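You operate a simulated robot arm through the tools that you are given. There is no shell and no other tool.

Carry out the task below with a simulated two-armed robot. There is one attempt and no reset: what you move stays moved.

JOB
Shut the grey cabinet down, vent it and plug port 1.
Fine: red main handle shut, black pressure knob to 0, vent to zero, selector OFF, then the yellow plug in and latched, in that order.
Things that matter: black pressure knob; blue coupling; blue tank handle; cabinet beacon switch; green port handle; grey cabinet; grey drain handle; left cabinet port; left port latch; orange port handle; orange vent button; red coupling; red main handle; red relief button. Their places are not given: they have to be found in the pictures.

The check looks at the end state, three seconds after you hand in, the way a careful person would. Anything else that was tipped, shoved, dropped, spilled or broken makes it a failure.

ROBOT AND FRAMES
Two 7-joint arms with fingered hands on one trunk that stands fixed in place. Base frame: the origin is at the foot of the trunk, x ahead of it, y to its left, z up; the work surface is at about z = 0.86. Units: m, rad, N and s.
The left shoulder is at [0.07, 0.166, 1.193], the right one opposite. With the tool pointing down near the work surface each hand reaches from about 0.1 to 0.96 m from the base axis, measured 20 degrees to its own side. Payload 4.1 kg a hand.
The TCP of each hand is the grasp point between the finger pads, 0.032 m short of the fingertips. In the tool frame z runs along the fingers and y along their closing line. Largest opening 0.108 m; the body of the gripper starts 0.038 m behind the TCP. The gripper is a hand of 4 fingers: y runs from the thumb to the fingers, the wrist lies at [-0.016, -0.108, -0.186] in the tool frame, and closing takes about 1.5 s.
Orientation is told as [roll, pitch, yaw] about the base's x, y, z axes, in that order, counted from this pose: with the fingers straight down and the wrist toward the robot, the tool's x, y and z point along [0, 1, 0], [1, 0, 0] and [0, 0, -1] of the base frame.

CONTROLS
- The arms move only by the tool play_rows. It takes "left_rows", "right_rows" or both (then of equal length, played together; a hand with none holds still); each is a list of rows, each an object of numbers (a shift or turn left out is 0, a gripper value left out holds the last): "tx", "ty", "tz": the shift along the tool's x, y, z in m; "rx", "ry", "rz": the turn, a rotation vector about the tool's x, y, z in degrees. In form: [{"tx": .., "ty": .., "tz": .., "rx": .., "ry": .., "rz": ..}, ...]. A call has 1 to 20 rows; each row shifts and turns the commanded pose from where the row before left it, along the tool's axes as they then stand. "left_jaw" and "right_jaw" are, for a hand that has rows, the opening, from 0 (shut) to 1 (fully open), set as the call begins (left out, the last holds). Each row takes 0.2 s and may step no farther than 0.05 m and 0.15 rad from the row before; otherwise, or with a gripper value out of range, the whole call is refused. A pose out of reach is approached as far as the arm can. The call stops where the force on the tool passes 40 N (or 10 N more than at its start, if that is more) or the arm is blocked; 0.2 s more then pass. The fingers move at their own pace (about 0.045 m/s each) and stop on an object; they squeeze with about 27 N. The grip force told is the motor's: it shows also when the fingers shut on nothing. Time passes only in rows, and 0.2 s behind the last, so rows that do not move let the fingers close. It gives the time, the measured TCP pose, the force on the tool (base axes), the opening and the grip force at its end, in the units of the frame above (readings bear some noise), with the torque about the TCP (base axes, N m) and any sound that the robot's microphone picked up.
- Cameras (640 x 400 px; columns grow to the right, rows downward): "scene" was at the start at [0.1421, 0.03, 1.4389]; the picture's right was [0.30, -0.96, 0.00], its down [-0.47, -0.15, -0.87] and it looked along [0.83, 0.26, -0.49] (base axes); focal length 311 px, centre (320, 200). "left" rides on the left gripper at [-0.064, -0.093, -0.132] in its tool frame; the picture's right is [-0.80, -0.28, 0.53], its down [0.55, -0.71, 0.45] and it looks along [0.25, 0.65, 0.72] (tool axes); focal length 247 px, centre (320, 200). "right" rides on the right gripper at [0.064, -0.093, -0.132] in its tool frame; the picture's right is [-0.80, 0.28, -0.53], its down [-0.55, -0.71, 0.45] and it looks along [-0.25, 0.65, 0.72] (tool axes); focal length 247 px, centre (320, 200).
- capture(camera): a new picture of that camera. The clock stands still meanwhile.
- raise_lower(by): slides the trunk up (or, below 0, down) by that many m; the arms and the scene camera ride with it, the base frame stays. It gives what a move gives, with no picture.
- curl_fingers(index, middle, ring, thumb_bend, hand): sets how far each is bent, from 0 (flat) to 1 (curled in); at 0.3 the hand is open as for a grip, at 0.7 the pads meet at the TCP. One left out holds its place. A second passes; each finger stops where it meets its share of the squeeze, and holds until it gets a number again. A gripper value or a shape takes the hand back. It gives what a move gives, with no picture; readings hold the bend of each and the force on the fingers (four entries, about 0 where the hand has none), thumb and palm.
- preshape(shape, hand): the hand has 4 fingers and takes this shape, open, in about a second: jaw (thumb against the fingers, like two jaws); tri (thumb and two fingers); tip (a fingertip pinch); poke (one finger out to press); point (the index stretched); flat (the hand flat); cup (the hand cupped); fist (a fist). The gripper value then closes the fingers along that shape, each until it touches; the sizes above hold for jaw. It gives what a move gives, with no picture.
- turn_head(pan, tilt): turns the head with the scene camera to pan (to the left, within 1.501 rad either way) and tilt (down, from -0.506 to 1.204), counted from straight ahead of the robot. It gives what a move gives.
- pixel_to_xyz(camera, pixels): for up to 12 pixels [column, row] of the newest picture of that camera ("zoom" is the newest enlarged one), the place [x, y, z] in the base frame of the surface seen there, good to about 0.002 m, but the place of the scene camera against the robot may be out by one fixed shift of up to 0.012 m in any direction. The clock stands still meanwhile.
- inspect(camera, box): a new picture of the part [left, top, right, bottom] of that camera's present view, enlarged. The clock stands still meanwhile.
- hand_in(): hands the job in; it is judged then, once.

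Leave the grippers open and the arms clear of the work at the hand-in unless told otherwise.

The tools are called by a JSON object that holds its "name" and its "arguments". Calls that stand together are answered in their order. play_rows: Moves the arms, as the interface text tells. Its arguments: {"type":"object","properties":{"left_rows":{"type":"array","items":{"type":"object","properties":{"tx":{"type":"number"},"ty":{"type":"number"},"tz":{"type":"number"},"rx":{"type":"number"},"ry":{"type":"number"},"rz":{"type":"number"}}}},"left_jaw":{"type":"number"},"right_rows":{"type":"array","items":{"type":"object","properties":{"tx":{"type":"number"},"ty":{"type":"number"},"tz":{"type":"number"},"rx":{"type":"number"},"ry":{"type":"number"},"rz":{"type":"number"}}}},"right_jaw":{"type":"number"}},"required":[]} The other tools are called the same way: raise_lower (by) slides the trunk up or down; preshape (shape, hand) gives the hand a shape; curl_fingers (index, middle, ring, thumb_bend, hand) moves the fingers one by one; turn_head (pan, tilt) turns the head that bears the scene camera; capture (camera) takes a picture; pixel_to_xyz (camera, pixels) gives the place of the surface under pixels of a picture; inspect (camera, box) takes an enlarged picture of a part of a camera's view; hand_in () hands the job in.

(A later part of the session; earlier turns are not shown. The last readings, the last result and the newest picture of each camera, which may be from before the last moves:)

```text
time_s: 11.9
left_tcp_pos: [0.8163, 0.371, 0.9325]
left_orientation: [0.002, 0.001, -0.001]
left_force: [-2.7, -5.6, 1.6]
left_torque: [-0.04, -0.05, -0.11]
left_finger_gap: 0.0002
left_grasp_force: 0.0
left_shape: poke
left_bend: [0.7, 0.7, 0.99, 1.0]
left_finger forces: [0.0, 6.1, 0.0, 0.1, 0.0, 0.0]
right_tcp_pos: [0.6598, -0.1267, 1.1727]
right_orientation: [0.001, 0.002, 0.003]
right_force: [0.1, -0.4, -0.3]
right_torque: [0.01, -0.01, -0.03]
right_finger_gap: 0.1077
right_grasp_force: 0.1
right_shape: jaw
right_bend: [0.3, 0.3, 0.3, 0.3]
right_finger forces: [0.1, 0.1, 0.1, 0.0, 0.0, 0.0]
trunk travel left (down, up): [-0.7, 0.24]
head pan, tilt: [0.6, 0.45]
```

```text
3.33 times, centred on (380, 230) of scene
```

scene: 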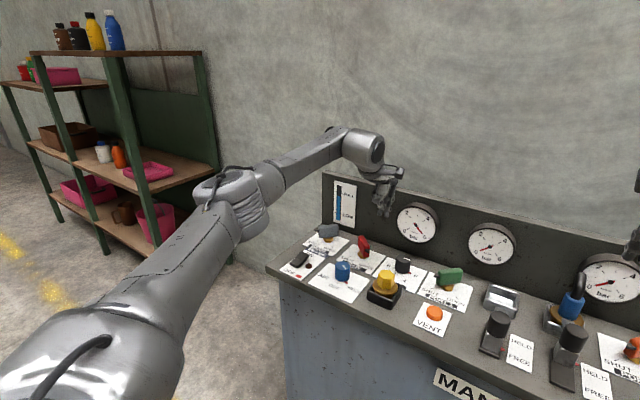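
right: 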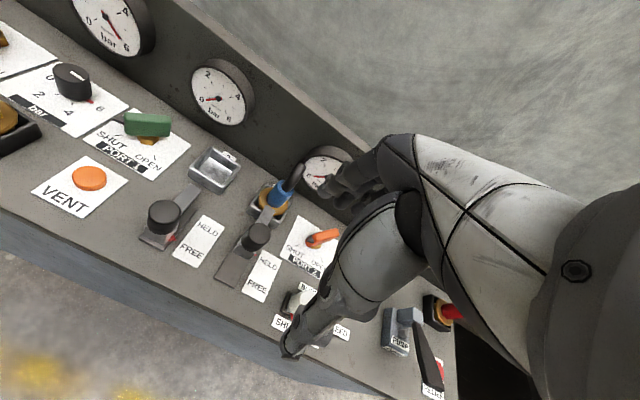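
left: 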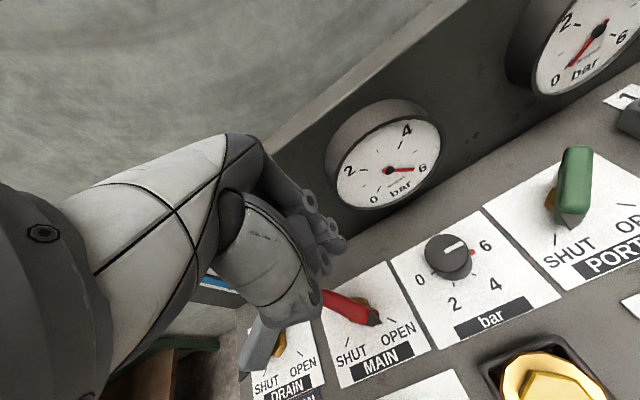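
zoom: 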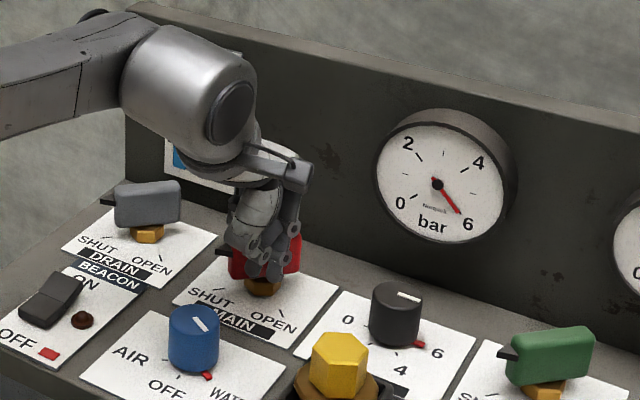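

The bar has swung round, with its black tip now at the left and a push force of about 6 N. I continue the last bit to the stop.

{"name": "play_rows", "arguments": {"left_rows": [{"ty": 0.0006, "tx": 0.005}, {"ty": 0.0016, "tx": 0.004}, {"ty": 0.002, "tx": 0.002}, {}]}}

{"name": "inspect", "arguments": {"camera": "scene", "box": [310, 170, 450, 290]}}

```text
time_s: 12.9
left_tcp_pos: [0.82, 0.3793, 0.9345]
left_orientation: [0.001, -0.003, -0.001]
left_force: [-11.7, -20.0, 8.6]
left_torque: [-0.1, 0.07, -0.02]
left_finger_gap: 0.0001
left_grasp_force: 0.1
left_shape: poke
left_bend: [0.7, 0.7, 0.99, 1.0]
left_finger forces: [0.0, 22.9, 0.0, 0.1, 0.0, 0.0]
right_tcp_pos: [0.659, -0.1282, 1.174]
right_orientation: [0.002, -0.004, 0.001]
right_force: [0.0, 0.3, -0.2]
right_torque: [0.02, 0.02, 0.04]
right_finger_gap: 0.1079
right_grasp_force: 0.1
right_shape: jaw
right_bend: [0.3, 0.3, 0.3, 0.3]
right_finger forces: [0.0, 0.1, 0.2, 0.0, 0.1, 0.0]
trunk travel left (down, up): [-0.7, 0.24]
head pan, tilt: [0.6, 0.45]
```

```text
3.33 times, centred on (380, 230) of scene
```

zoom: 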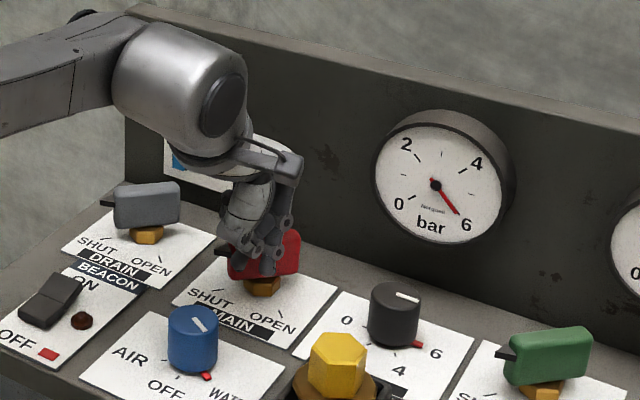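

The force rose to 23 N, so the handle is at its stop. I back off to the front-right, lift, and check the handle angle.

{"name": "play_rows", "arguments": {"left_rows": [{"ty": -0.01, "tx": -0.012}, {"ty": -0.008, "tx": -0.012}, {"tz": -0.04}, {"tz": -0.04}, {"tz": -0.04, "ty": -0.03}, {"ty": -0.03}, {}]}}

{"name": "inspect", "arguments": {"camera": "scene", "box": [310, 170, 450, 290]}}

{"name": "capture", "arguments": {"camera": "left"}}

```text
time_s: 14.5
left_tcp_pos: [0.7465, 0.3619, 1.0494]
left_orientation: [0.0, 0.002, -0.001]
left_force: [-0.1, -0.1, -0.7]
left_torque: [-0.01, 0.0, 0.0]
left_finger_gap: 0.0
left_grasp_force: 0.0
left_shape: poke
left_bend: [0.7, 0.7, 0.99, 1.0]
left_finger forces: [0.0, 0.0, 0.0, 0.0, 0.0, 0.1]
right_tcp_pos: [0.6619, -0.1267, 1.1709]
right_orientation: [0.0, 0.002, 0.001]
right_force: [-0.9, -0.4, 0.9]
right_torque: [-0.04, -0.02, -0.03]
right_finger_gap: 0.1074
right_grasp_force: 0.0
right_shape: jaw
right_bend: [0.3, 0.3, 0.3, 0.3]
right_finger forces: [0.0, 0.0, 0.0, 0.0, 0.0, 0.0]
trunk travel left (down, up): [-0.7, 0.24]
head pan, tilt: [0.6, 0.45]
```

```text
3.33 times, centred on (380, 230) of scene
```

zoom: 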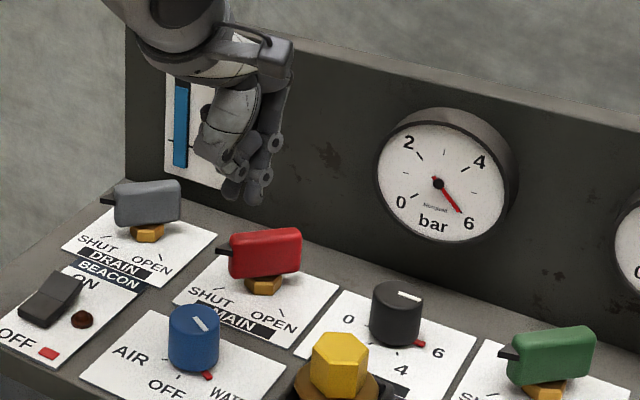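

```text
taken
```

left: 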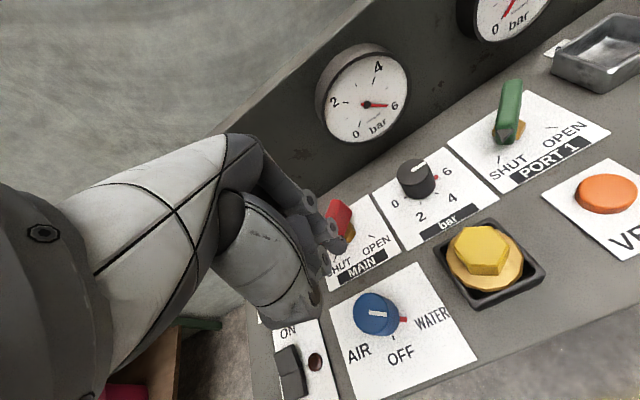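

The red handle now matches the shut grey and green handles. Next is the black knob. I switch the left hand to the jaw shape, move above the knob at about (0.848, 0.262, 1.03), and turn the hand counter-clockwise to see how far it can yaw.

{"name": "preshape", "arguments": {"shape": "jaw", "hand": "left"}}

{"name": "play_rows", "arguments": {"left_rows": [{"ty": 0.02, "tx": -0.034}, {"ty": 0.034, "tx": -0.033, "tz": 0.01}, {"ty": 0.034, "tx": -0.033, "tz": 0.01}, {"ty": 0.0135}, {"rz": -8}, {"rz": -8}, {"rz": -8}, {"rz": -8}, {"rz": -8}, {"rz": -8}, {"rz": -8}, {}], "left_jaw": 0.6}}

{"name": "capture", "arguments": {"camera": "scene"}}

```text
time_s: 15.4
left_tcp_pos: [0.7449, 0.3631, 1.0493]
left_orientation: [-0.001, -0.001, 0.001]
left_force: [-0.8, 0.3, 0.1]
left_torque: [-0.02, 0.04, 0.02]
left_finger_gap: 0.108
left_grasp_force: 0.0
left_shape: jaw
left_bend: [0.3, 0.3, 0.3, 0.3]
left_finger forces: [0.0, 0.0, 0.1, 0.0, 0.0, 0.0]
right_tcp_pos: [0.662, -0.1259, 1.1714]
right_orientation: [0.0, 0.0, 0.003]
right_force: [-0.7, 0.5, -0.4]
right_torque: [-0.03, -0.05, -0.01]
right_finger_gap: 0.1078
right_grasp_force: 0.1
right_shape: jaw
right_bend: [0.3, 0.3, 0.3, 0.3]
right_finger forces: [0.0, 0.1, 0.0, 0.0, 0.1, 0.0]
trunk travel left (down, up): [-0.7, 0.24]
head pan, tilt: [0.6, 0.45]
```

```text
time_s: 18.0
left_tcp_pos: [0.8445, 0.2598, 1.0308]
left_orientation: [0.0, -0.001, 0.98]
left_force: [-1.0, 0.4, 0.1]
left_torque: [0.01, 0.02, 0.0]
left_finger_gap: 0.0652
left_grasp_force: 0.1
left_shape: jaw
left_bend: [0.28, 0.41, 0.38, 0.66]
left_finger forces: [0.1, 0.0, 0.1, 0.1, 0.1, 0.0]
right_tcp_pos: [0.6608, -0.1262, 1.1728]
right_orientation: [0.0, 0.0, 0.003]
right_force: [0.4, -0.2, -0.7]
right_torque: [-0.01, 0.0, 0.01]
right_finger_gap: 0.1078
right_grasp_force: 0.0
right_shape: jaw
right_bend: [0.3, 0.3, 0.3, 0.3]
right_finger forces: [0.0, 0.0, 0.1, 0.0, 0.0, 0.1]
trunk travel left (down, up): [-0.7, 0.24]
head pan, tilt: [0.6, 0.45]
```

```text
taken
```

scene: 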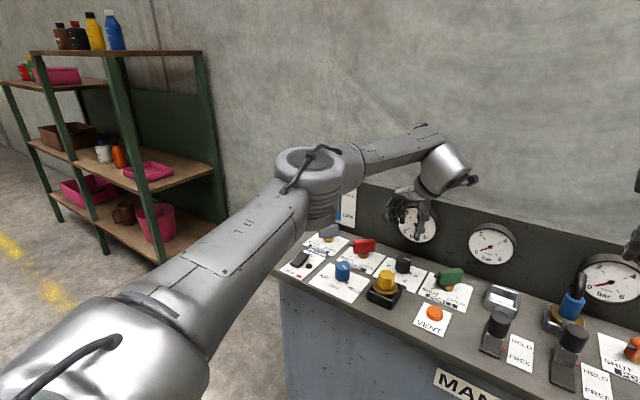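

The hand reached yaw 0.98 rad easily. I try going farther, to about 88°.

{"name": "play_rows", "arguments": {"left_rows": [{"rz": -8}, {"rz": -8}, {"rz": -8}, {"rz": -8}, {}, {}]}}

{"name": "capture", "arguments": {"camera": "scene"}}

{"name": "capture", "arguments": {"camera": "left"}}

```text
time_s: 19.4
left_tcp_pos: [0.8268, 0.2622, 1.0289]
left_orientation: [-0.002, -0.003, 1.481]
left_force: [0.2, 0.8, 0.0]
left_torque: [0.01, 0.0, -0.01]
left_finger_gap: 0.0651
left_grasp_force: 0.1
left_shape: jaw
left_bend: [0.28, 0.41, 0.38, 0.66]
left_finger forces: [0.0, 0.1, 0.1, 0.0, 0.1, 0.0]
left hand out of reach, approached as far as the arm can: row 3, 4
right_tcp_pos: [0.661, -0.1256, 1.1721]
right_orientation: [-0.001, 0.0, 0.003]
right_force: [0.4, -0.3, -0.2]
right_torque: [0.01, 0.0, 0.0]
right_finger_gap: 0.1076
right_grasp_force: 0.1
right_shape: jaw
right_bend: [0.3, 0.3, 0.3, 0.3]
right_finger forces: [0.0, 0.0, 0.0, 0.1, 0.0, 0.1]
trunk travel left (down, up): [-0.7, 0.24]
head pan, tilt: [0.6, 0.45]
```

```text
taken
```

scene: 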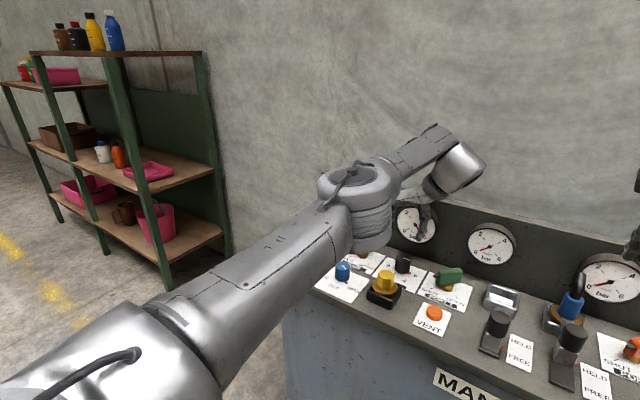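

```text
taken
```

left: 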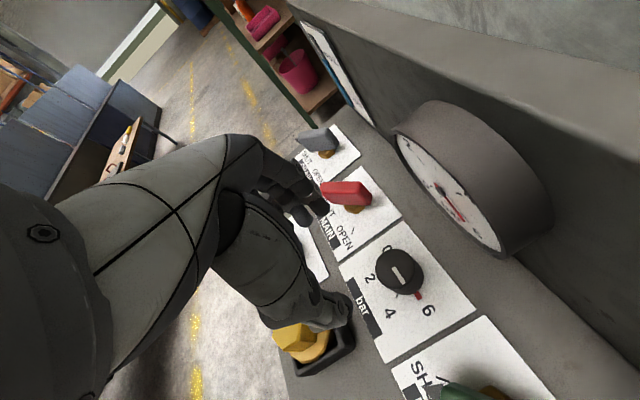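

At about 72° the arm reaches its limit. I rotate back to about 56° and check the pose and elbow clearance.

{"name": "play_rows", "arguments": {"left_rows": [{"rz": 8}, {"rz": 8}, {"rz": 8}, {"rz": 8}, {}, {}]}}

{"name": "capture", "arguments": {"camera": "left"}}

{"name": "capture", "arguments": {"camera": "scene"}}

{"name": "pixel_to_xyz", "arguments": {"camera": "scene", "pixels": [[325, 210], [310, 160], [330, 195], [300, 200], [440, 165], [400, 140], [420, 205], [400, 195]]}}

```text
time_s: 20.8
left_tcp_pos: [0.8259, 0.2642, 1.0293]
left_orientation: [0.002, -0.001, 0.922]
left_force: [0.4, -0.2, 0.6]
left_torque: [0.02, 0.01, -0.01]
left_finger_gap: 0.065
left_grasp_force: 0.1
left_shape: jaw
left_bend: [0.28, 0.41, 0.38, 0.66]
left_finger forces: [0.0, 0.0, 0.1, 0.1, 0.0, 0.0]
right_tcp_pos: [0.6613, -0.1266, 1.1716]
right_orientation: [0.0, -0.001, 0.004]
right_force: [0.1, -0.2, -0.3]
right_torque: [-0.05, 0.04, -0.01]
right_finger_gap: 0.1077
right_grasp_force: 0.0
right_shape: jaw
right_bend: [0.3, 0.3, 0.3, 0.3]
right_finger forces: [0.0, 0.1, 0.0, 0.0, 0.0, 0.0]
trunk travel left (down, up): [-0.7, 0.24]
head pan, tilt: [0.6, 0.45]
```

```text
taken
```

left: 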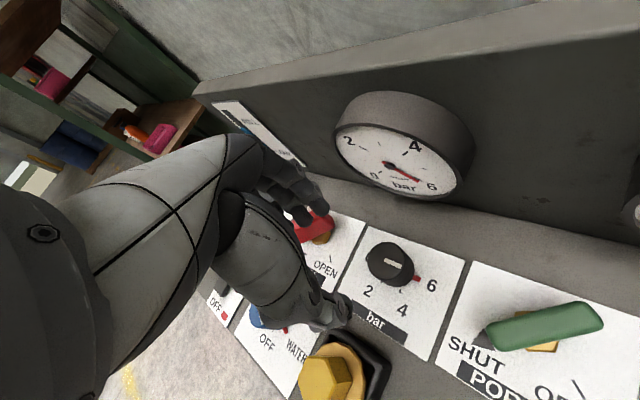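

```text
taken
```

scene: 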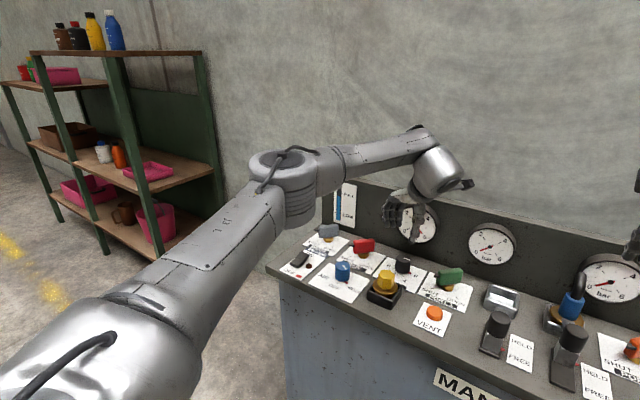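

```text
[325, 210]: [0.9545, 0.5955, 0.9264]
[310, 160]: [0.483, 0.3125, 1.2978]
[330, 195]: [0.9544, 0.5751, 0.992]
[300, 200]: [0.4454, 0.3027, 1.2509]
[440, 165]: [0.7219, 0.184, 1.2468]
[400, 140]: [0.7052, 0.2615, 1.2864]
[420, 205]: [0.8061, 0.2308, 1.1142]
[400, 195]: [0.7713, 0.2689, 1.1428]
```

The clamped pose is now at yaw 53°. I shift back over the knob and, still high, test the clockwise range by rotating to about −75°.

{"name": "play_rows", "arguments": {"left_rows": [{"tx": -0.0189, "ty": 0.0116}, {"rz": 8}, {"rz": 8}, {"rz": 8}, {"rz": 8}, {"rz": 8}, {"rz": 8}, {"rz": 8}, {"rz": 8}, {"rz": 8}, {"rz": 8}, {"rz": 8}, {"rz": 8}, {"rz": 8}, {"rz": 8}, {"rz": 8}, {"rz": 8}, {}, {}]}}

{"name": "capture", "arguments": {"camera": "scene"}}

{"name": "capture", "arguments": {"camera": "left"}}

```text
time_s: 24.8
left_tcp_pos: [0.8492, 0.2617, 1.0285]
left_orientation: [0.0, -0.002, -0.125]
left_force: [-0.5, -0.1, -0.7]
left_torque: [0.01, 0.0, 0.0]
left_finger_gap: 0.065
left_grasp_force: 0.1
left_shape: jaw
left_bend: [0.28, 0.41, 0.38, 0.66]
left_finger forces: [0.0, 0.0, 0.0, 0.0, 0.0, 0.0]
left hand out of reach, approached as far as the arm can: row 9, 10, 11, 12, 13, 14, 15, 16, 17
right_tcp_pos: [0.6616, -0.1251, 1.173]
right_orientation: [-0.001, -0.001, 0.0]
right_force: [1.0, 0.4, -0.5]
right_torque: [0.03, -0.01, -0.01]
right_finger_gap: 0.1075
right_grasp_force: 0.0
right_shape: jaw
right_bend: [0.3, 0.3, 0.3, 0.3]
right_finger forces: [0.0, 0.1, 0.1, 0.1, 0.1, 0.2]
trunk travel left (down, up): [-0.7, 0.24]
head pan, tilt: [0.6, 0.45]
```

```text
taken
```

scene: 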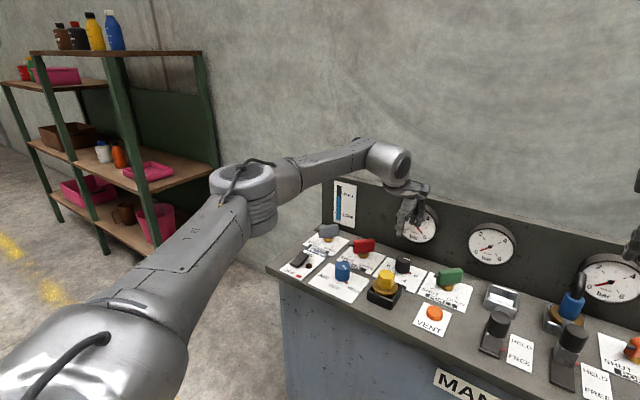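

```text
taken
```

left: 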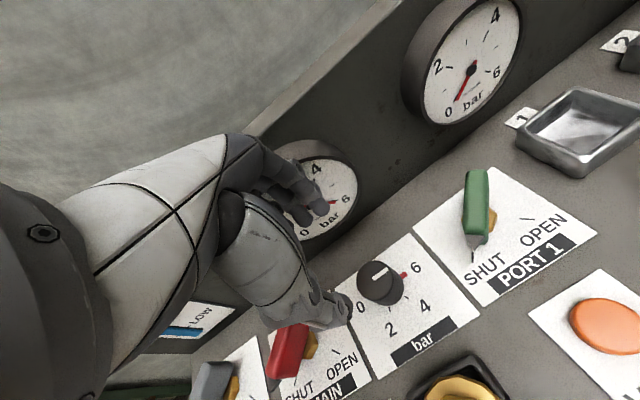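

At this spot the left hand's yaw range is about −7° to +70°, so I'll turn the knob in three grips of about 62° each. I rotate to about +62° above the knob.

{"name": "play_rows", "arguments": {"left_rows": [{"rz": -7.7}, {"rz": -7.7}, {"rz": -7.7}, {"rz": -7.7}, {"rz": -7.7}, {"rz": -7.7}, {"rz": -7.7}, {"rz": -7.7}, {"rz": -7.7}, {}, {}]}}

{"name": "inspect", "arguments": {"camera": "scene", "box": [350, 150, 470, 290]}}

{"name": "capture", "arguments": {"camera": "left"}}

```text
time_s: 27.2
left_tcp_pos: [0.8482, 0.2618, 1.0284]
left_orientation: [0.001, -0.002, 1.084]
left_force: [1.3, -0.2, -0.6]
left_torque: [-0.04, -0.01, 0.01]
left_finger_gap: 0.0654
left_grasp_force: 0.0
left_shape: jaw
left_bend: [0.28, 0.41, 0.38, 0.66]
left_finger forces: [0.1, 0.0, 0.0, 0.0, 0.0, 0.1]
right_tcp_pos: [0.6621, -0.1266, 1.1723]
right_orientation: [0.003, 0.0, 0.001]
right_force: [0.2, 0.0, -0.5]
right_torque: [-0.02, 0.02, 0.02]
right_finger_gap: 0.1075
right_grasp_force: 0.1
right_shape: jaw
right_bend: [0.3, 0.3, 0.3, 0.3]
right_finger forces: [0.0, 0.1, 0.1, 0.1, 0.0, 0.1]
trunk travel left (down, up): [-0.7, 0.24]
head pan, tilt: [0.6, 0.45]
```

```text
2.86 times, centred on (410, 220) of scene
```

zoom: 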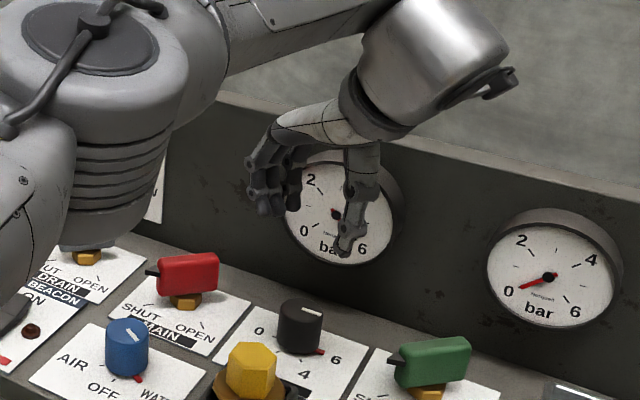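

```text
taken
```

left: 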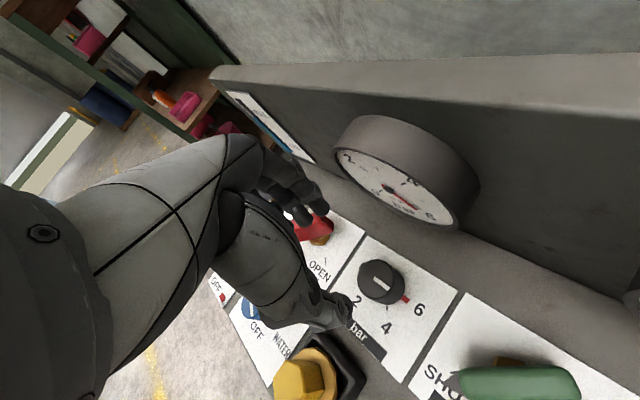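

The hand is above the knob at yaw 62°. I descend to about z 0.908 with the fingers still open and look before closing.

{"name": "play_rows", "arguments": {"left_rows": [{"tz": 0.03}, {"tz": 0.03}, {"tz": 0.03}, {"tz": 0.03}, {}, {}]}}

{"name": "inspect", "arguments": {"camera": "scene", "box": [340, 180, 460, 310]}}

{"name": "capture", "arguments": {"camera": "left"}}

```text
time_s: 28.6
left_tcp_pos: [0.8511, 0.2596, 0.9081]
left_orientation: [-0.001, -0.001, 1.082]
left_force: [0.5, -0.4, -1.4]
left_torque: [-0.01, 0.01, 0.0]
left_finger_gap: 0.065
left_grasp_force: 0.1
left_shape: jaw
left_bend: [0.28, 0.41, 0.38, 0.66]
left_finger forces: [0.0, 0.0, 0.0, 0.1, 0.0, 0.1]
right_tcp_pos: [0.6611, -0.1257, 1.172]
right_orientation: [0.0, -0.001, 0.003]
right_force: [-0.5, -0.3, 0.5]
right_torque: [0.0, 0.03, -0.01]
right_finger_gap: 0.1077
right_grasp_force: 0.0
right_shape: jaw
right_bend: [0.3, 0.3, 0.3, 0.3]
right_finger forces: [0.0, 0.0, 0.1, 0.0, 0.1, 0.0]
trunk travel left (down, up): [-0.7, 0.24]
head pan, tilt: [0.6, 0.45]
```

```text
3.08 times, centred on (400, 245) of scene
```

zoom: 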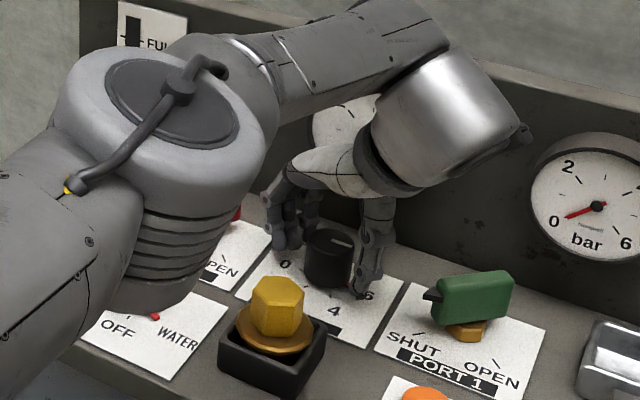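

```text
taken
```

left: 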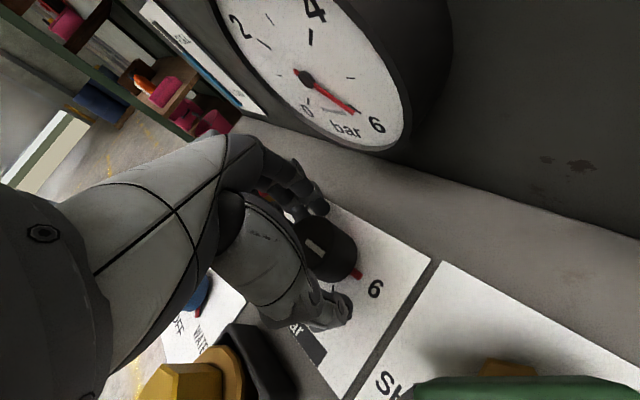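

The thumb and fingers straddle the knob. I close on it, waiting about 1.8 s.

{"name": "play_rows", "arguments": {"left_rows": [{}, {}, {}, {}, {}, {}, {}, {}, {}], "left_jaw": 0.0}}

{"name": "capture", "arguments": {"camera": "left"}}

```text
time_s: 30.6
left_tcp_pos: [0.8504, 0.2596, 0.9089]
left_orientation: [0.002, -0.002, 1.083]
left_force: [-2.8, -2.3, -1.6]
left_torque: [-0.07, 0.03, -0.02]
left_finger_gap: 0.0348
left_grasp_force: 27.3
left_shape: jaw
left_bend: [0.74, 0.52, 0.56, 0.74]
left_finger forces: [13.4, 7.5, 0.1, 0.0, 23.2, 0.0]
right_tcp_pos: [0.6608, -0.1268, 1.1724]
right_orientation: [0.0, 0.001, 0.001]
right_force: [-0.6, 0.1, 1.7]
right_torque: [0.01, 0.01, 0.0]
right_finger_gap: 0.1078
right_grasp_force: 0.1
right_shape: jaw
right_bend: [0.3, 0.3, 0.3, 0.3]
right_finger forces: [0.0, 0.0, 0.0, 0.0, 0.0, 0.0]
trunk travel left (down, up): [-0.7, 0.24]
head pan, tilt: [0.6, 0.45]
```

```text
taken
```

left: 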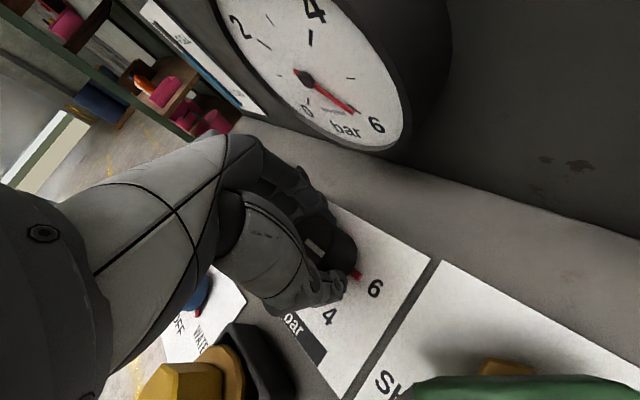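

I have a firm grip, with gap 0.035 and 27 N. I rotate clockwise in small steps, checking the force after four rows.

{"name": "play_rows", "arguments": {"left_rows": [{"rz": 7.5}, {"rz": 7.5}, {"rz": 7.5}, {"rz": 7.5}]}}

{"name": "capture", "arguments": {"camera": "left"}}

```text
time_s: 31.6
left_tcp_pos: [0.8502, 0.2613, 0.9069]
left_orientation: [0.0, -0.003, 0.556]
left_force: [-2.9, -5.0, -3.3]
left_torque: [-0.13, 0.06, 0.02]
left_finger_gap: 0.0344
left_grasp_force: 27.1
left_shape: jaw
left_bend: [0.74, 0.52, 0.56, 0.74]
left_finger forces: [13.3, 7.2, 0.0, 0.0, 25.2, 0.1]
right_tcp_pos: [0.6603, -0.1255, 1.1719]
right_orientation: [0.0, 0.0, 0.003]
right_force: [0.9, 0.2, -0.8]
right_torque: [-0.02, -0.01, -0.03]
right_finger_gap: 0.1075
right_grasp_force: 0.1
right_shape: jaw
right_bend: [0.3, 0.3, 0.3, 0.3]
right_finger forces: [0.0, 0.1, 0.1, 0.1, 0.0, 0.0]
trunk travel left (down, up): [-0.7, 0.24]
head pan, tilt: [0.6, 0.45]
```

```text
taken
```

left: 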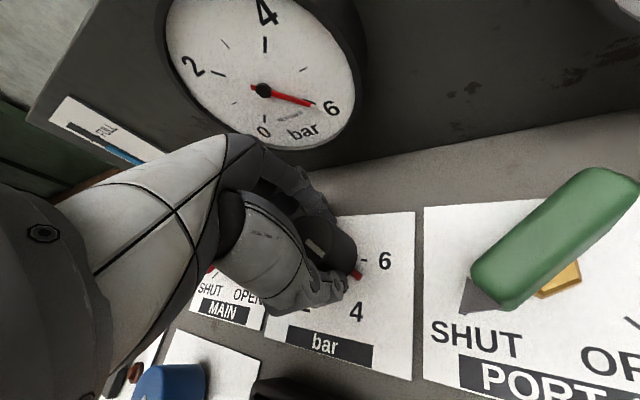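

The knob turns with the hand and its pointer has left the 6 mark. I continue to the end of the range.

{"name": "play_rows", "arguments": {"left_rows": [{"rz": 7.5}, {"rz": 7.5}, {"rz": 7.5}, {"rz": 7.5}, {}]}}

{"name": "capture", "arguments": {"camera": "left"}}

```text
time_s: 32.8
left_tcp_pos: [0.8484, 0.2606, 0.9098]
left_orientation: [0.003, -0.001, 0.034]
left_force: [-5.9, -7.4, -2.7]
left_torque: [-0.17, 0.16, 0.02]
left_finger_gap: 0.034
left_grasp_force: 27.0
left_shape: jaw
left_bend: [0.74, 0.52, 0.56, 0.74]
left_finger forces: [14.0, 7.0, 0.0, 0.0, 26.6, 0.0]
right_tcp_pos: [0.6608, -0.1279, 1.1728]
right_orientation: [0.001, 0.0, 0.002]
right_force: [-0.1, 0.2, -0.8]
right_torque: [0.0, -0.01, 0.05]
right_finger_gap: 0.1078
right_grasp_force: 0.0
right_shape: jaw
right_bend: [0.3, 0.3, 0.3, 0.3]
right_finger forces: [0.0, 0.0, 0.0, 0.0, 0.1, 0.0]
trunk travel left (down, up): [-0.7, 0.24]
head pan, tilt: [0.6, 0.45]
```

```text
taken
```

left: 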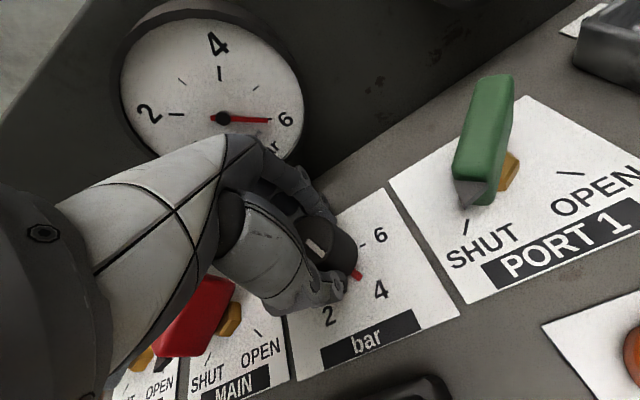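

The pointer is now near 4. I release, lift clear, rotate back to +62°, and check before regripping.

{"name": "play_rows", "arguments": {"left_rows": [{}, {}, {}, {}, {}, {"tz": -0.03}, {"tz": -0.03}, {"rz": -7.5}, {"rz": -7.5}, {"rz": -7.5}, {"rz": -7.5}, {"rz": -7.5}, {"rz": -7.5}, {"rz": -7.5}, {"rz": -7.5}, {}], "left_jaw": 0.6}}

{"name": "capture", "arguments": {"camera": "left"}}

```text
time_s: 36.2
left_tcp_pos: [0.8484, 0.2616, 0.9692]
left_orientation: [-0.003, -0.003, 1.085]
left_force: [-0.6, -0.8, -0.3]
left_torque: [-0.01, -0.03, 0.0]
left_finger_gap: 0.0645
left_grasp_force: 0.0
left_shape: jaw
left_bend: [0.28, 0.41, 0.38, 0.67]
left_finger forces: [0.0, 0.1, 0.0, 0.0, 0.0, 0.0]
right_tcp_pos: [0.6619, -0.1262, 1.172]
right_orientation: [0.0, -0.001, 0.003]
right_force: [0.0, -0.6, 0.2]
right_torque: [0.01, 0.03, 0.0]
right_finger_gap: 0.1073
right_grasp_force: 0.1
right_shape: jaw
right_bend: [0.3, 0.3, 0.3, 0.3]
right_finger forces: [0.0, 0.1, 0.1, 0.1, 0.1, 0.0]
trunk travel left (down, up): [-0.7, 0.24]
head pan, tilt: [0.6, 0.45]
```

```text
taken
```

left: 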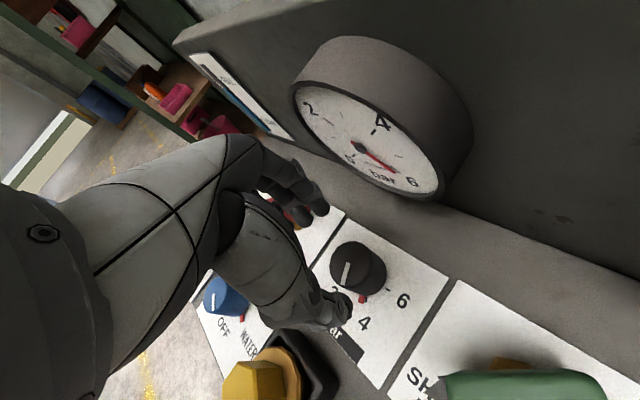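

The knob stayed near 4. Second grip: I descend, close and rotate clockwise another 60°.

{"name": "play_rows", "arguments": {"left_rows": [{"tz": 0.03}, {"tz": 0.031}, {}]}}

{"name": "play_rows", "arguments": {"left_rows": [{}, {}, {}, {}, {}, {}, {}, {}, {"rz": 7.5}, {"rz": 7.5}, {"rz": 7.5}, {"rz": 7.5}, {"rz": 7.5}, {"rz": 7.5}, {"rz": 7.5}, {"rz": 7.5}, {}], "left_jaw": 0.0}}

{"name": "capture", "arguments": {"camera": "left"}}

```text
time_s: 37.0
left_tcp_pos: [0.8509, 0.261, 0.9077]
left_orientation: [-0.003, -0.004, 1.085]
left_force: [-0.1, -0.3, -1.8]
left_torque: [0.0, 0.0, 0.04]
left_finger_gap: 0.0644
left_grasp_force: 0.2
left_shape: jaw
left_bend: [0.28, 0.41, 0.38, 0.67]
left_finger forces: [0.0, 0.1, 0.0, 0.0, 0.0, 0.0]
right_tcp_pos: [0.661, -0.1253, 1.1738]
right_orientation: [0.0, 0.001, 0.003]
right_force: [1.2, 0.4, -0.3]
right_torque: [-0.01, -0.02, -0.01]
right_finger_gap: 0.1078
right_grasp_force: 0.1
right_shape: jaw
right_bend: [0.3, 0.3, 0.3, 0.3]
right_finger forces: [0.0, 0.0, 0.0, 0.0, 0.0, 0.0]
trunk travel left (down, up): [-0.7, 0.24]
head pan, tilt: [0.6, 0.45]
```

```text
time_s: 40.6
left_tcp_pos: [0.8488, 0.2628, 0.908]
left_orientation: [0.001, -0.002, 0.036]
left_force: [-4.4, 0.7, -5.3]
left_torque: [0.01, 0.1, 0.01]
left_finger_gap: 0.0337
left_grasp_force: 27.0
left_shape: jaw
left_bend: [0.74, 0.53, 0.57, 0.74]
left_finger forces: [13.5, 7.1, 0.0, 0.0, 25.2, 0.1]
right_tcp_pos: [0.6611, -0.1255, 1.1722]
right_orientation: [-0.002, 0.0, 0.003]
right_force: [-0.6, -0.1, 1.0]
right_torque: [0.01, -0.02, 0.01]
right_finger_gap: 0.1078
right_grasp_force: 0.0
right_shape: jaw
right_bend: [0.3, 0.3, 0.3, 0.3]
right_finger forces: [0.0, 0.1, 0.0, 0.0, 0.0, 0.0]
trunk travel left (down, up): [-0.7, 0.24]
head pan, tilt: [0.6, 0.45]
```

```text
taken
```

left: 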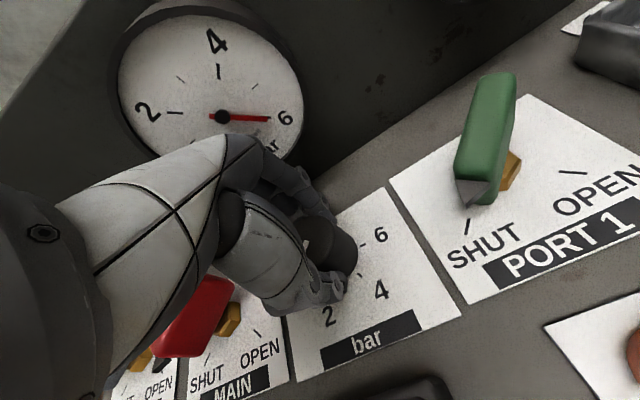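

Second turn done; the 4 tick is uncovered and the pointer is now under the hand. I release, lift, rotate back to +62°, and look.

{"name": "play_rows", "arguments": {"left_rows": [{}, {}, {}, {}, {}, {"tz": -0.03}, {"tz": -0.03}, {"rz": -7.5}, {"rz": -7.5}, {"rz": -7.5}, {"rz": -7.5}, {"rz": -7.5}, {"rz": -7.5}, {"rz": -7.5}, {"rz": -7.5}, {}], "left_jaw": 0.6}}

{"name": "inspect", "arguments": {"camera": "left", "box": [270, 190, 470, 350]}}

```text
time_s: 44.0
left_tcp_pos: [0.849, 0.2624, 0.9671]
left_orientation: [-0.001, -0.001, 1.085]
left_force: [-0.2, -0.6, -1.2]
left_torque: [0.07, 0.02, 0.02]
left_finger_gap: 0.0644
left_grasp_force: 0.1
left_shape: jaw
left_bend: [0.28, 0.41, 0.38, 0.67]
left_finger forces: [0.0, 0.0, 0.0, 0.1, 0.0, 0.0]
right_tcp_pos: [0.6619, -0.1261, 1.1723]
right_orientation: [-0.001, 0.0, 0.0]
right_force: [0.3, -0.9, 0.1]
right_torque: [0.0, 0.0, -0.03]
right_finger_gap: 0.1075
right_grasp_force: 0.1
right_shape: jaw
right_bend: [0.3, 0.3, 0.3, 0.3]
right_finger forces: [0.0, 0.0, 0.0, 0.0, 0.0, 0.1]
trunk travel left (down, up): [-0.7, 0.24]
head pan, tilt: [0.6, 0.45]
```

```text
2.50 times, centred on (370, 270) of left
```

zoom: 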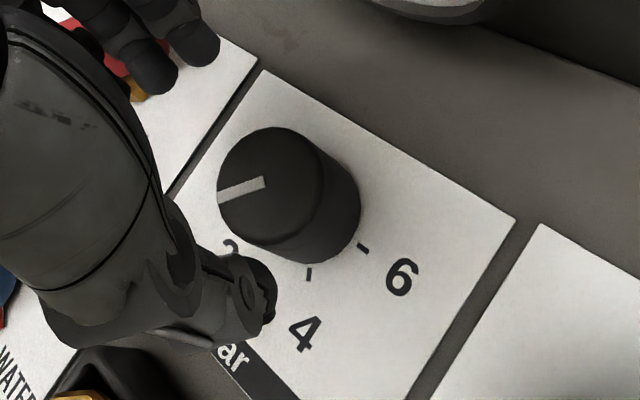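

The pointer is at about 2. Third grip: I descend, close and rotate another 60°.

{"name": "play_rows", "arguments": {"left_rows": [{"tz": 0.03}, {"tz": 0.03}, {}]}}

{"name": "play_rows", "arguments": {"left_rows": [{}, {}, {}, {}, {}, {}, {}, {}, {"rz": 7.5}, {"rz": 7.5}, {"rz": 7.5}, {"rz": 7.5}, {"rz": 7.5}, {"rz": 7.5}, {"rz": 7.5}, {"rz": 7.5}, {}], "left_jaw": 0.0}}

{"name": "capture", "arguments": {"camera": "left"}}

{"name": "inspect", "arguments": {"camera": "scene", "box": [340, 180, 460, 310]}}

```text
time_s: 44.8
left_tcp_pos: [0.8483, 0.262, 0.9097]
left_orientation: [-0.002, -0.001, 1.084]
left_force: [-0.4, 0.3, 0.4]
left_torque: [-0.02, 0.0, 0.04]
left_finger_gap: 0.0644
left_grasp_force: 0.1
left_shape: jaw
left_bend: [0.28, 0.41, 0.38, 0.67]
left_finger forces: [0.0, 0.0, 0.0, 0.0, 0.0, 0.1]
right_tcp_pos: [0.6606, -0.1264, 1.1731]
right_orientation: [0.0, -0.001, 0.002]
right_force: [-0.5, 0.5, 1.2]
right_torque: [-0.03, 0.0, -0.03]
right_finger_gap: 0.1077
right_grasp_force: 0.2
right_shape: jaw
right_bend: [0.3, 0.3, 0.3, 0.3]
right_finger forces: [0.0, 0.0, 0.0, 0.0, 0.1, 0.0]
trunk travel left (down, up): [-0.7, 0.24]
head pan, tilt: [0.6, 0.45]
```

```text
time_s: 48.4
left_tcp_pos: [0.848, 0.2614, 0.908]
left_orientation: [0.0, -0.001, 0.035]
left_force: [-8.2, -3.0, -3.2]
left_torque: [-0.07, 0.16, 0.67]
left_finger_gap: 0.0341
left_grasp_force: 27.2
left_shape: jaw
left_bend: [0.74, 0.53, 0.56, 0.74]
left_finger forces: [11.9, 9.7, 0.0, 0.0, 32.6, 0.0]
right_tcp_pos: [0.6604, -0.126, 1.173]
right_orientation: [-0.001, 0.0, 0.001]
right_force: [0.2, -0.6, 0.6]
right_torque: [-0.01, -0.01, -0.01]
right_finger_gap: 0.1076
right_grasp_force: 0.1
right_shape: jaw
right_bend: [0.3, 0.3, 0.3, 0.3]
right_finger forces: [0.1, 0.0, 0.0, 0.0, 0.1, 0.1]
trunk travel left (down, up): [-0.7, 0.24]
head pan, tilt: [0.6, 0.45]
```

```text
taken
```

left: 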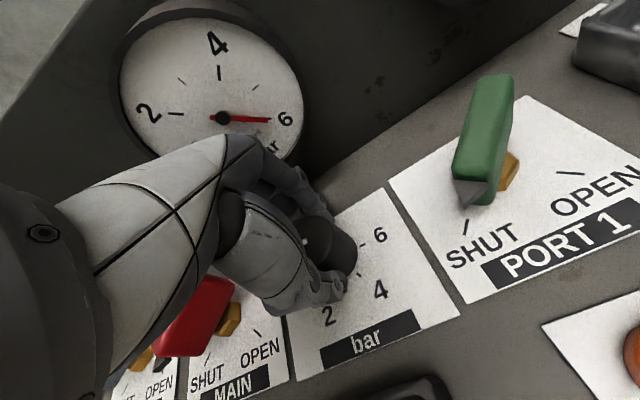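

```text
3.08 times, centred on (400, 245) of scene
```

zoom: 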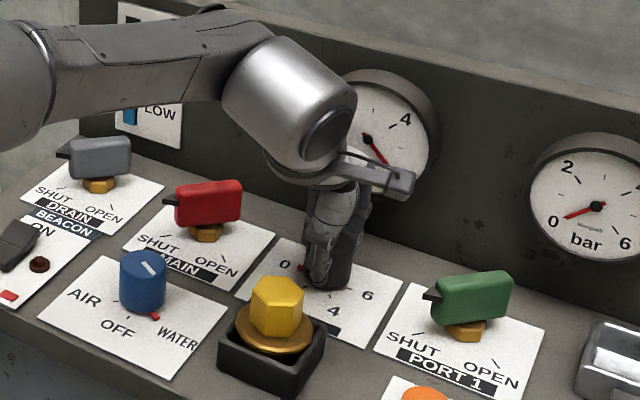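

A torque of 0.67 N·m built up, so the knob is against its 0 stop. The red pointer shows at the 0 side. I release, lift clear and inspect.

{"name": "play_rows", "arguments": {"left_rows": [{}, {}, {}, {}, {}, {"tz": -0.03}, {"tz": -0.04}, {"tz": -0.04, "ty": -0.02}, {"ty": -0.04}, {"ty": -0.04}, {}], "left_jaw": 0.6}}

{"name": "inspect", "arguments": {"camera": "scene", "box": [340, 180, 460, 310]}}

{"name": "capture", "arguments": {"camera": "left"}}

```text
time_s: 50.8
left_tcp_pos: [0.7466, 0.2573, 1.0177]
left_orientation: [0.002, -0.003, 0.036]
left_force: [0.4, 0.1, -0.3]
left_torque: [0.0, 0.01, -0.05]
left_finger_gap: 0.0643
left_grasp_force: 0.1
left_shape: jaw
left_bend: [0.28, 0.41, 0.38, 0.67]
left_finger forces: [0.1, 0.0, 0.1, 0.1, 0.1, 0.1]
right_tcp_pos: [0.6622, -0.126, 1.171]
right_orientation: [-0.001, 0.003, 0.002]
right_force: [0.1, 0.2, -0.8]
right_torque: [-0.02, 0.02, 0.02]
right_finger_gap: 0.1078
right_grasp_force: 0.1
right_shape: jaw
right_bend: [0.3, 0.3, 0.3, 0.3]
right_finger forces: [0.1, 0.1, 0.1, 0.0, 0.1, 0.0]
trunk travel left (down, up): [-0.7, 0.24]
head pan, tilt: [0.6, 0.45]
```

```text
3.08 times, centred on (400, 245) of scene
```

zoom: 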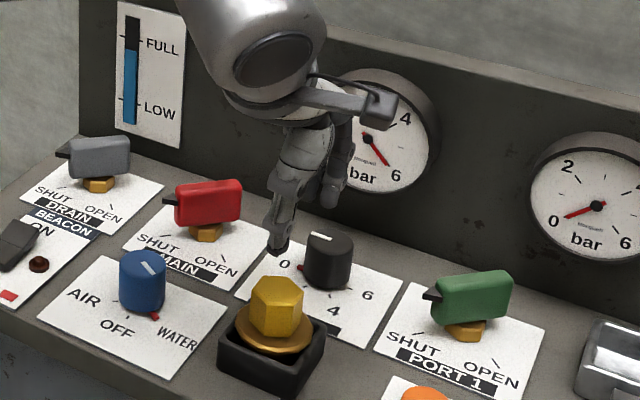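

```text
taken
```

left: 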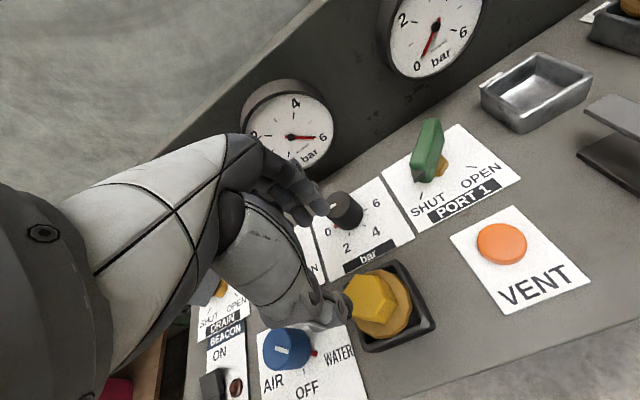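

I zoom in on the knob to verify that its white line and pointer are at 0.

{"name": "inspect", "arguments": {"camera": "left", "box": [300, 170, 420, 280]}}

{"name": "inspect", "arguments": {"camera": "scene", "box": [380, 240, 430, 300]}}

```text
3.64 times, centred on (360, 225) of left
```

zoom: 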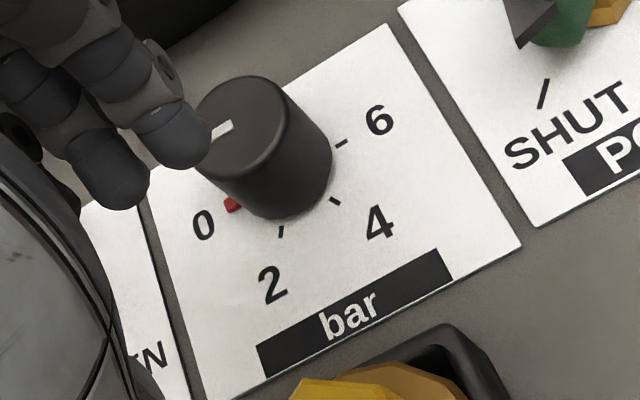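

```text
6.67 times, centred on (405, 270) of scene
```

zoom: 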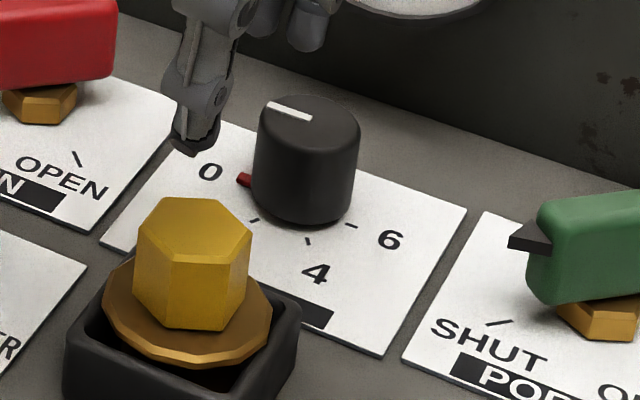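

The pointer is exactly at 0. Next is the vent button. I measure it through the left camera zoom.

{"name": "inspect", "arguments": {"camera": "left", "box": [440, 200, 590, 310]}}

{"name": "pixel_to_xyz", "arguments": {"camera": "zoom", "pixels": [[180, 165], [245, 100], [335, 170], [235, 205], [245, 160], [255, 235], [185, 215], [120, 120]]}}

{"name": "preshape", "arguments": {"shape": "poke", "hand": "left"}}

```text
3.64 times, centred on (515, 255) of left
```

zoom: 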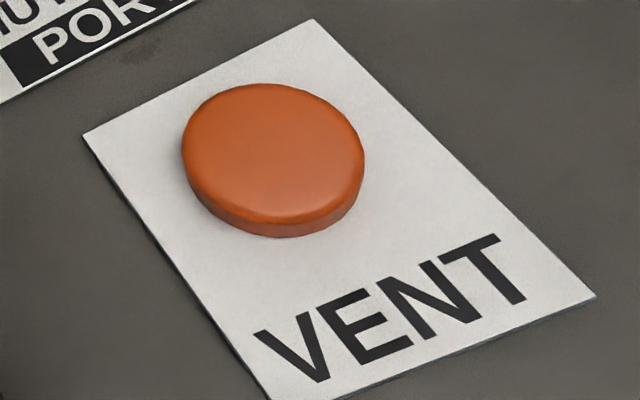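

```text
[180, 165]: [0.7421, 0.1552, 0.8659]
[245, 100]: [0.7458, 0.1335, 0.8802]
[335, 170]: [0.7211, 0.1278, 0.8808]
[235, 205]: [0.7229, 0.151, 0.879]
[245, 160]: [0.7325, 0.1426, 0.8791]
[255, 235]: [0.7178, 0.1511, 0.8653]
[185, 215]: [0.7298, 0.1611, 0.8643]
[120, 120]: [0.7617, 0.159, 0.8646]
```

```text
time_s: 51.7
left_tcp_pos: [0.7453, 0.2585, 1.0165]
left_orientation: [0.001, 0.0, 0.036]
left_force: [0.1, 0.4, 0.3]
left_torque: [0.0, 0.0, 0.0]
left_finger_gap: 0.0001
left_grasp_force: 0.0
left_shape: poke
left_bend: [0.7, 0.7, 0.99, 1.0]
left_finger forces: [0.0, 0.0, 0.1, 0.1, 0.0, 0.1]
right_tcp_pos: [0.6609, -0.1267, 1.172]
right_orientation: [0.0, -0.001, 0.001]
right_force: [-0.1, 0.0, 0.3]
right_torque: [0.01, 0.01, 0.01]
right_finger_gap: 0.1077
right_grasp_force: 0.1
right_shape: jaw
right_bend: [0.3, 0.3, 0.3, 0.3]
right_finger forces: [0.0, 0.0, 0.0, 0.0, 0.0, 0.0]
trunk travel left (down, up): [-0.7, 0.24]
head pan, tilt: [0.6, 0.45]
```

The button centre is about (0.732, 0.139) with its top at 0.880. I move the poke pad above it to z ≈0.95.

{"name": "play_rows", "arguments": {"left_rows": [{"tx": -0.04, "ty": -0.006}, {"tx": -0.04, "ty": -0.006}, {"tx": -0.039, "ty": -0.0056}, {"tz": 0.033}, {"tz": 0.033, "rz": 2.0}, {}]}}

{"name": "capture", "arguments": {"camera": "scene"}}

{"name": "capture", "arguments": {"camera": "left"}}

```text
time_s: 53.1
left_tcp_pos: [0.7361, 0.1369, 0.9509]
left_orientation: [0.002, -0.002, 0.0]
left_force: [-0.8, -0.2, -0.3]
left_torque: [0.01, -0.03, -0.01]
left_finger_gap: 0.0
left_grasp_force: 0.1
left_shape: poke
left_bend: [0.7, 0.7, 0.99, 1.0]
left_finger forces: [0.0, 0.0, 0.1, 0.1, 0.0, 0.0]
right_tcp_pos: [0.661, -0.1265, 1.1725]
right_orientation: [0.0, 0.0, 0.002]
right_force: [-0.4, -0.1, 0.1]
right_torque: [0.02, -0.02, -0.02]
right_finger_gap: 0.1075
right_grasp_force: 0.1
right_shape: jaw
right_bend: [0.3, 0.3, 0.3, 0.3]
right_finger forces: [0.0, 0.1, 0.0, 0.1, 0.0, 0.0]
trunk travel left (down, up): [-0.7, 0.24]
head pan, tilt: [0.6, 0.45]
```

```text
taken
```

scene: 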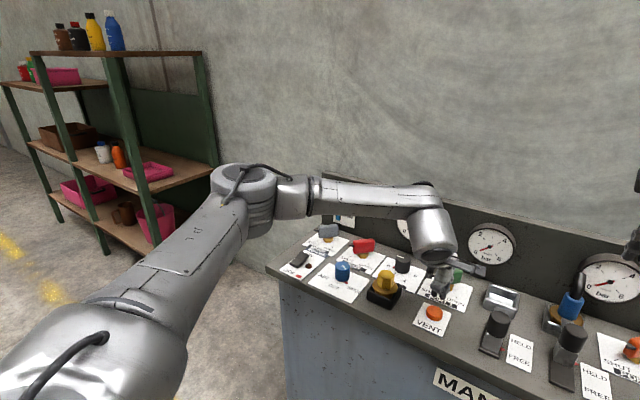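

```text
taken
```

left: 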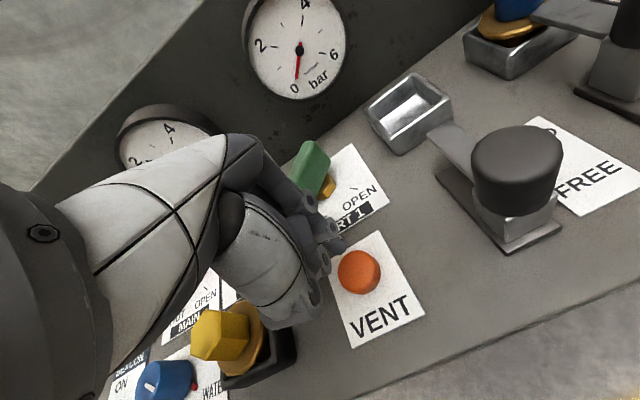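

The pad is above the button. My own arm hides gauge 1 in these views, so I check whether the right camera can see it.

{"name": "capture", "arguments": {"camera": "right"}}

```text
taken
```

right: 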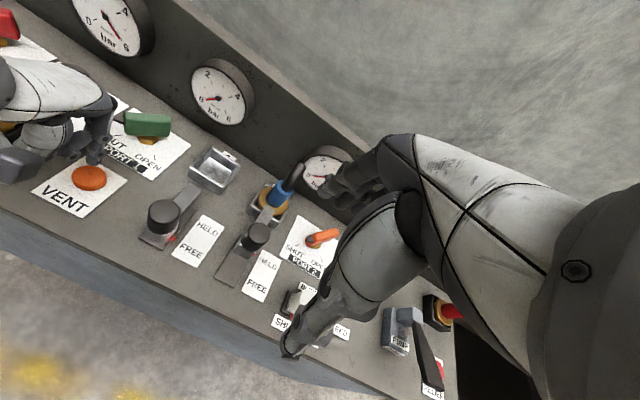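

The right camera sees gauge 1 at about (110,22). I adjust the pad slightly and press down slowly in small steps.

{"name": "play_rows", "arguments": {"left_rows": [{"ty": -0.003, "tx": 0.0015}, {"tz": 0.015}, {"tz": 0.015}, {"tz": 0.005}, {"tz": 0.004}, {"tz": 0.004}]}}

{"name": "inspect", "arguments": {"camera": "right", "box": [40, 0, 200, 210]}}

```text
time_s: 54.5
left_tcp_pos: [0.7327, 0.1391, 0.9095]
left_orientation: [0.001, -0.002, 0.003]
left_force: [0.6, 0.0, 1.3]
left_torque: [0.06, -0.01, 0.01]
left_finger_gap: 0.0
left_grasp_force: 0.0
left_shape: poke
left_bend: [0.7, 0.7, 0.99, 1.0]
left_finger forces: [0.0, 1.6, 0.0, 0.1, 0.0, 0.0]
right_tcp_pos: [0.6617, -0.1262, 1.1727]
right_orientation: [-0.002, 0.0, 0.003]
right_force: [-0.7, 0.2, 1.0]
right_torque: [0.0, -0.02, -0.01]
right_finger_gap: 0.1075
right_grasp_force: 0.0
right_shape: jaw
right_bend: [0.3, 0.3, 0.3, 0.3]
right_finger forces: [0.0, 0.1, 0.1, 0.1, 0.1, 0.0]
trunk travel left (down, up): [-0.7, 0.24]
head pan, tilt: [0.6, 0.45]
```

```text
1.90 times, centred on (120, 105) of right
```

zoom: 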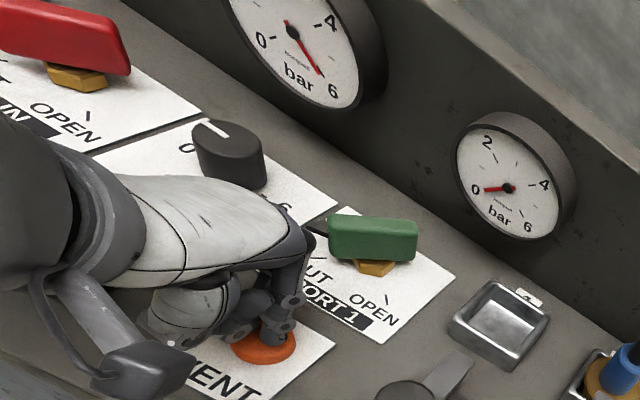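

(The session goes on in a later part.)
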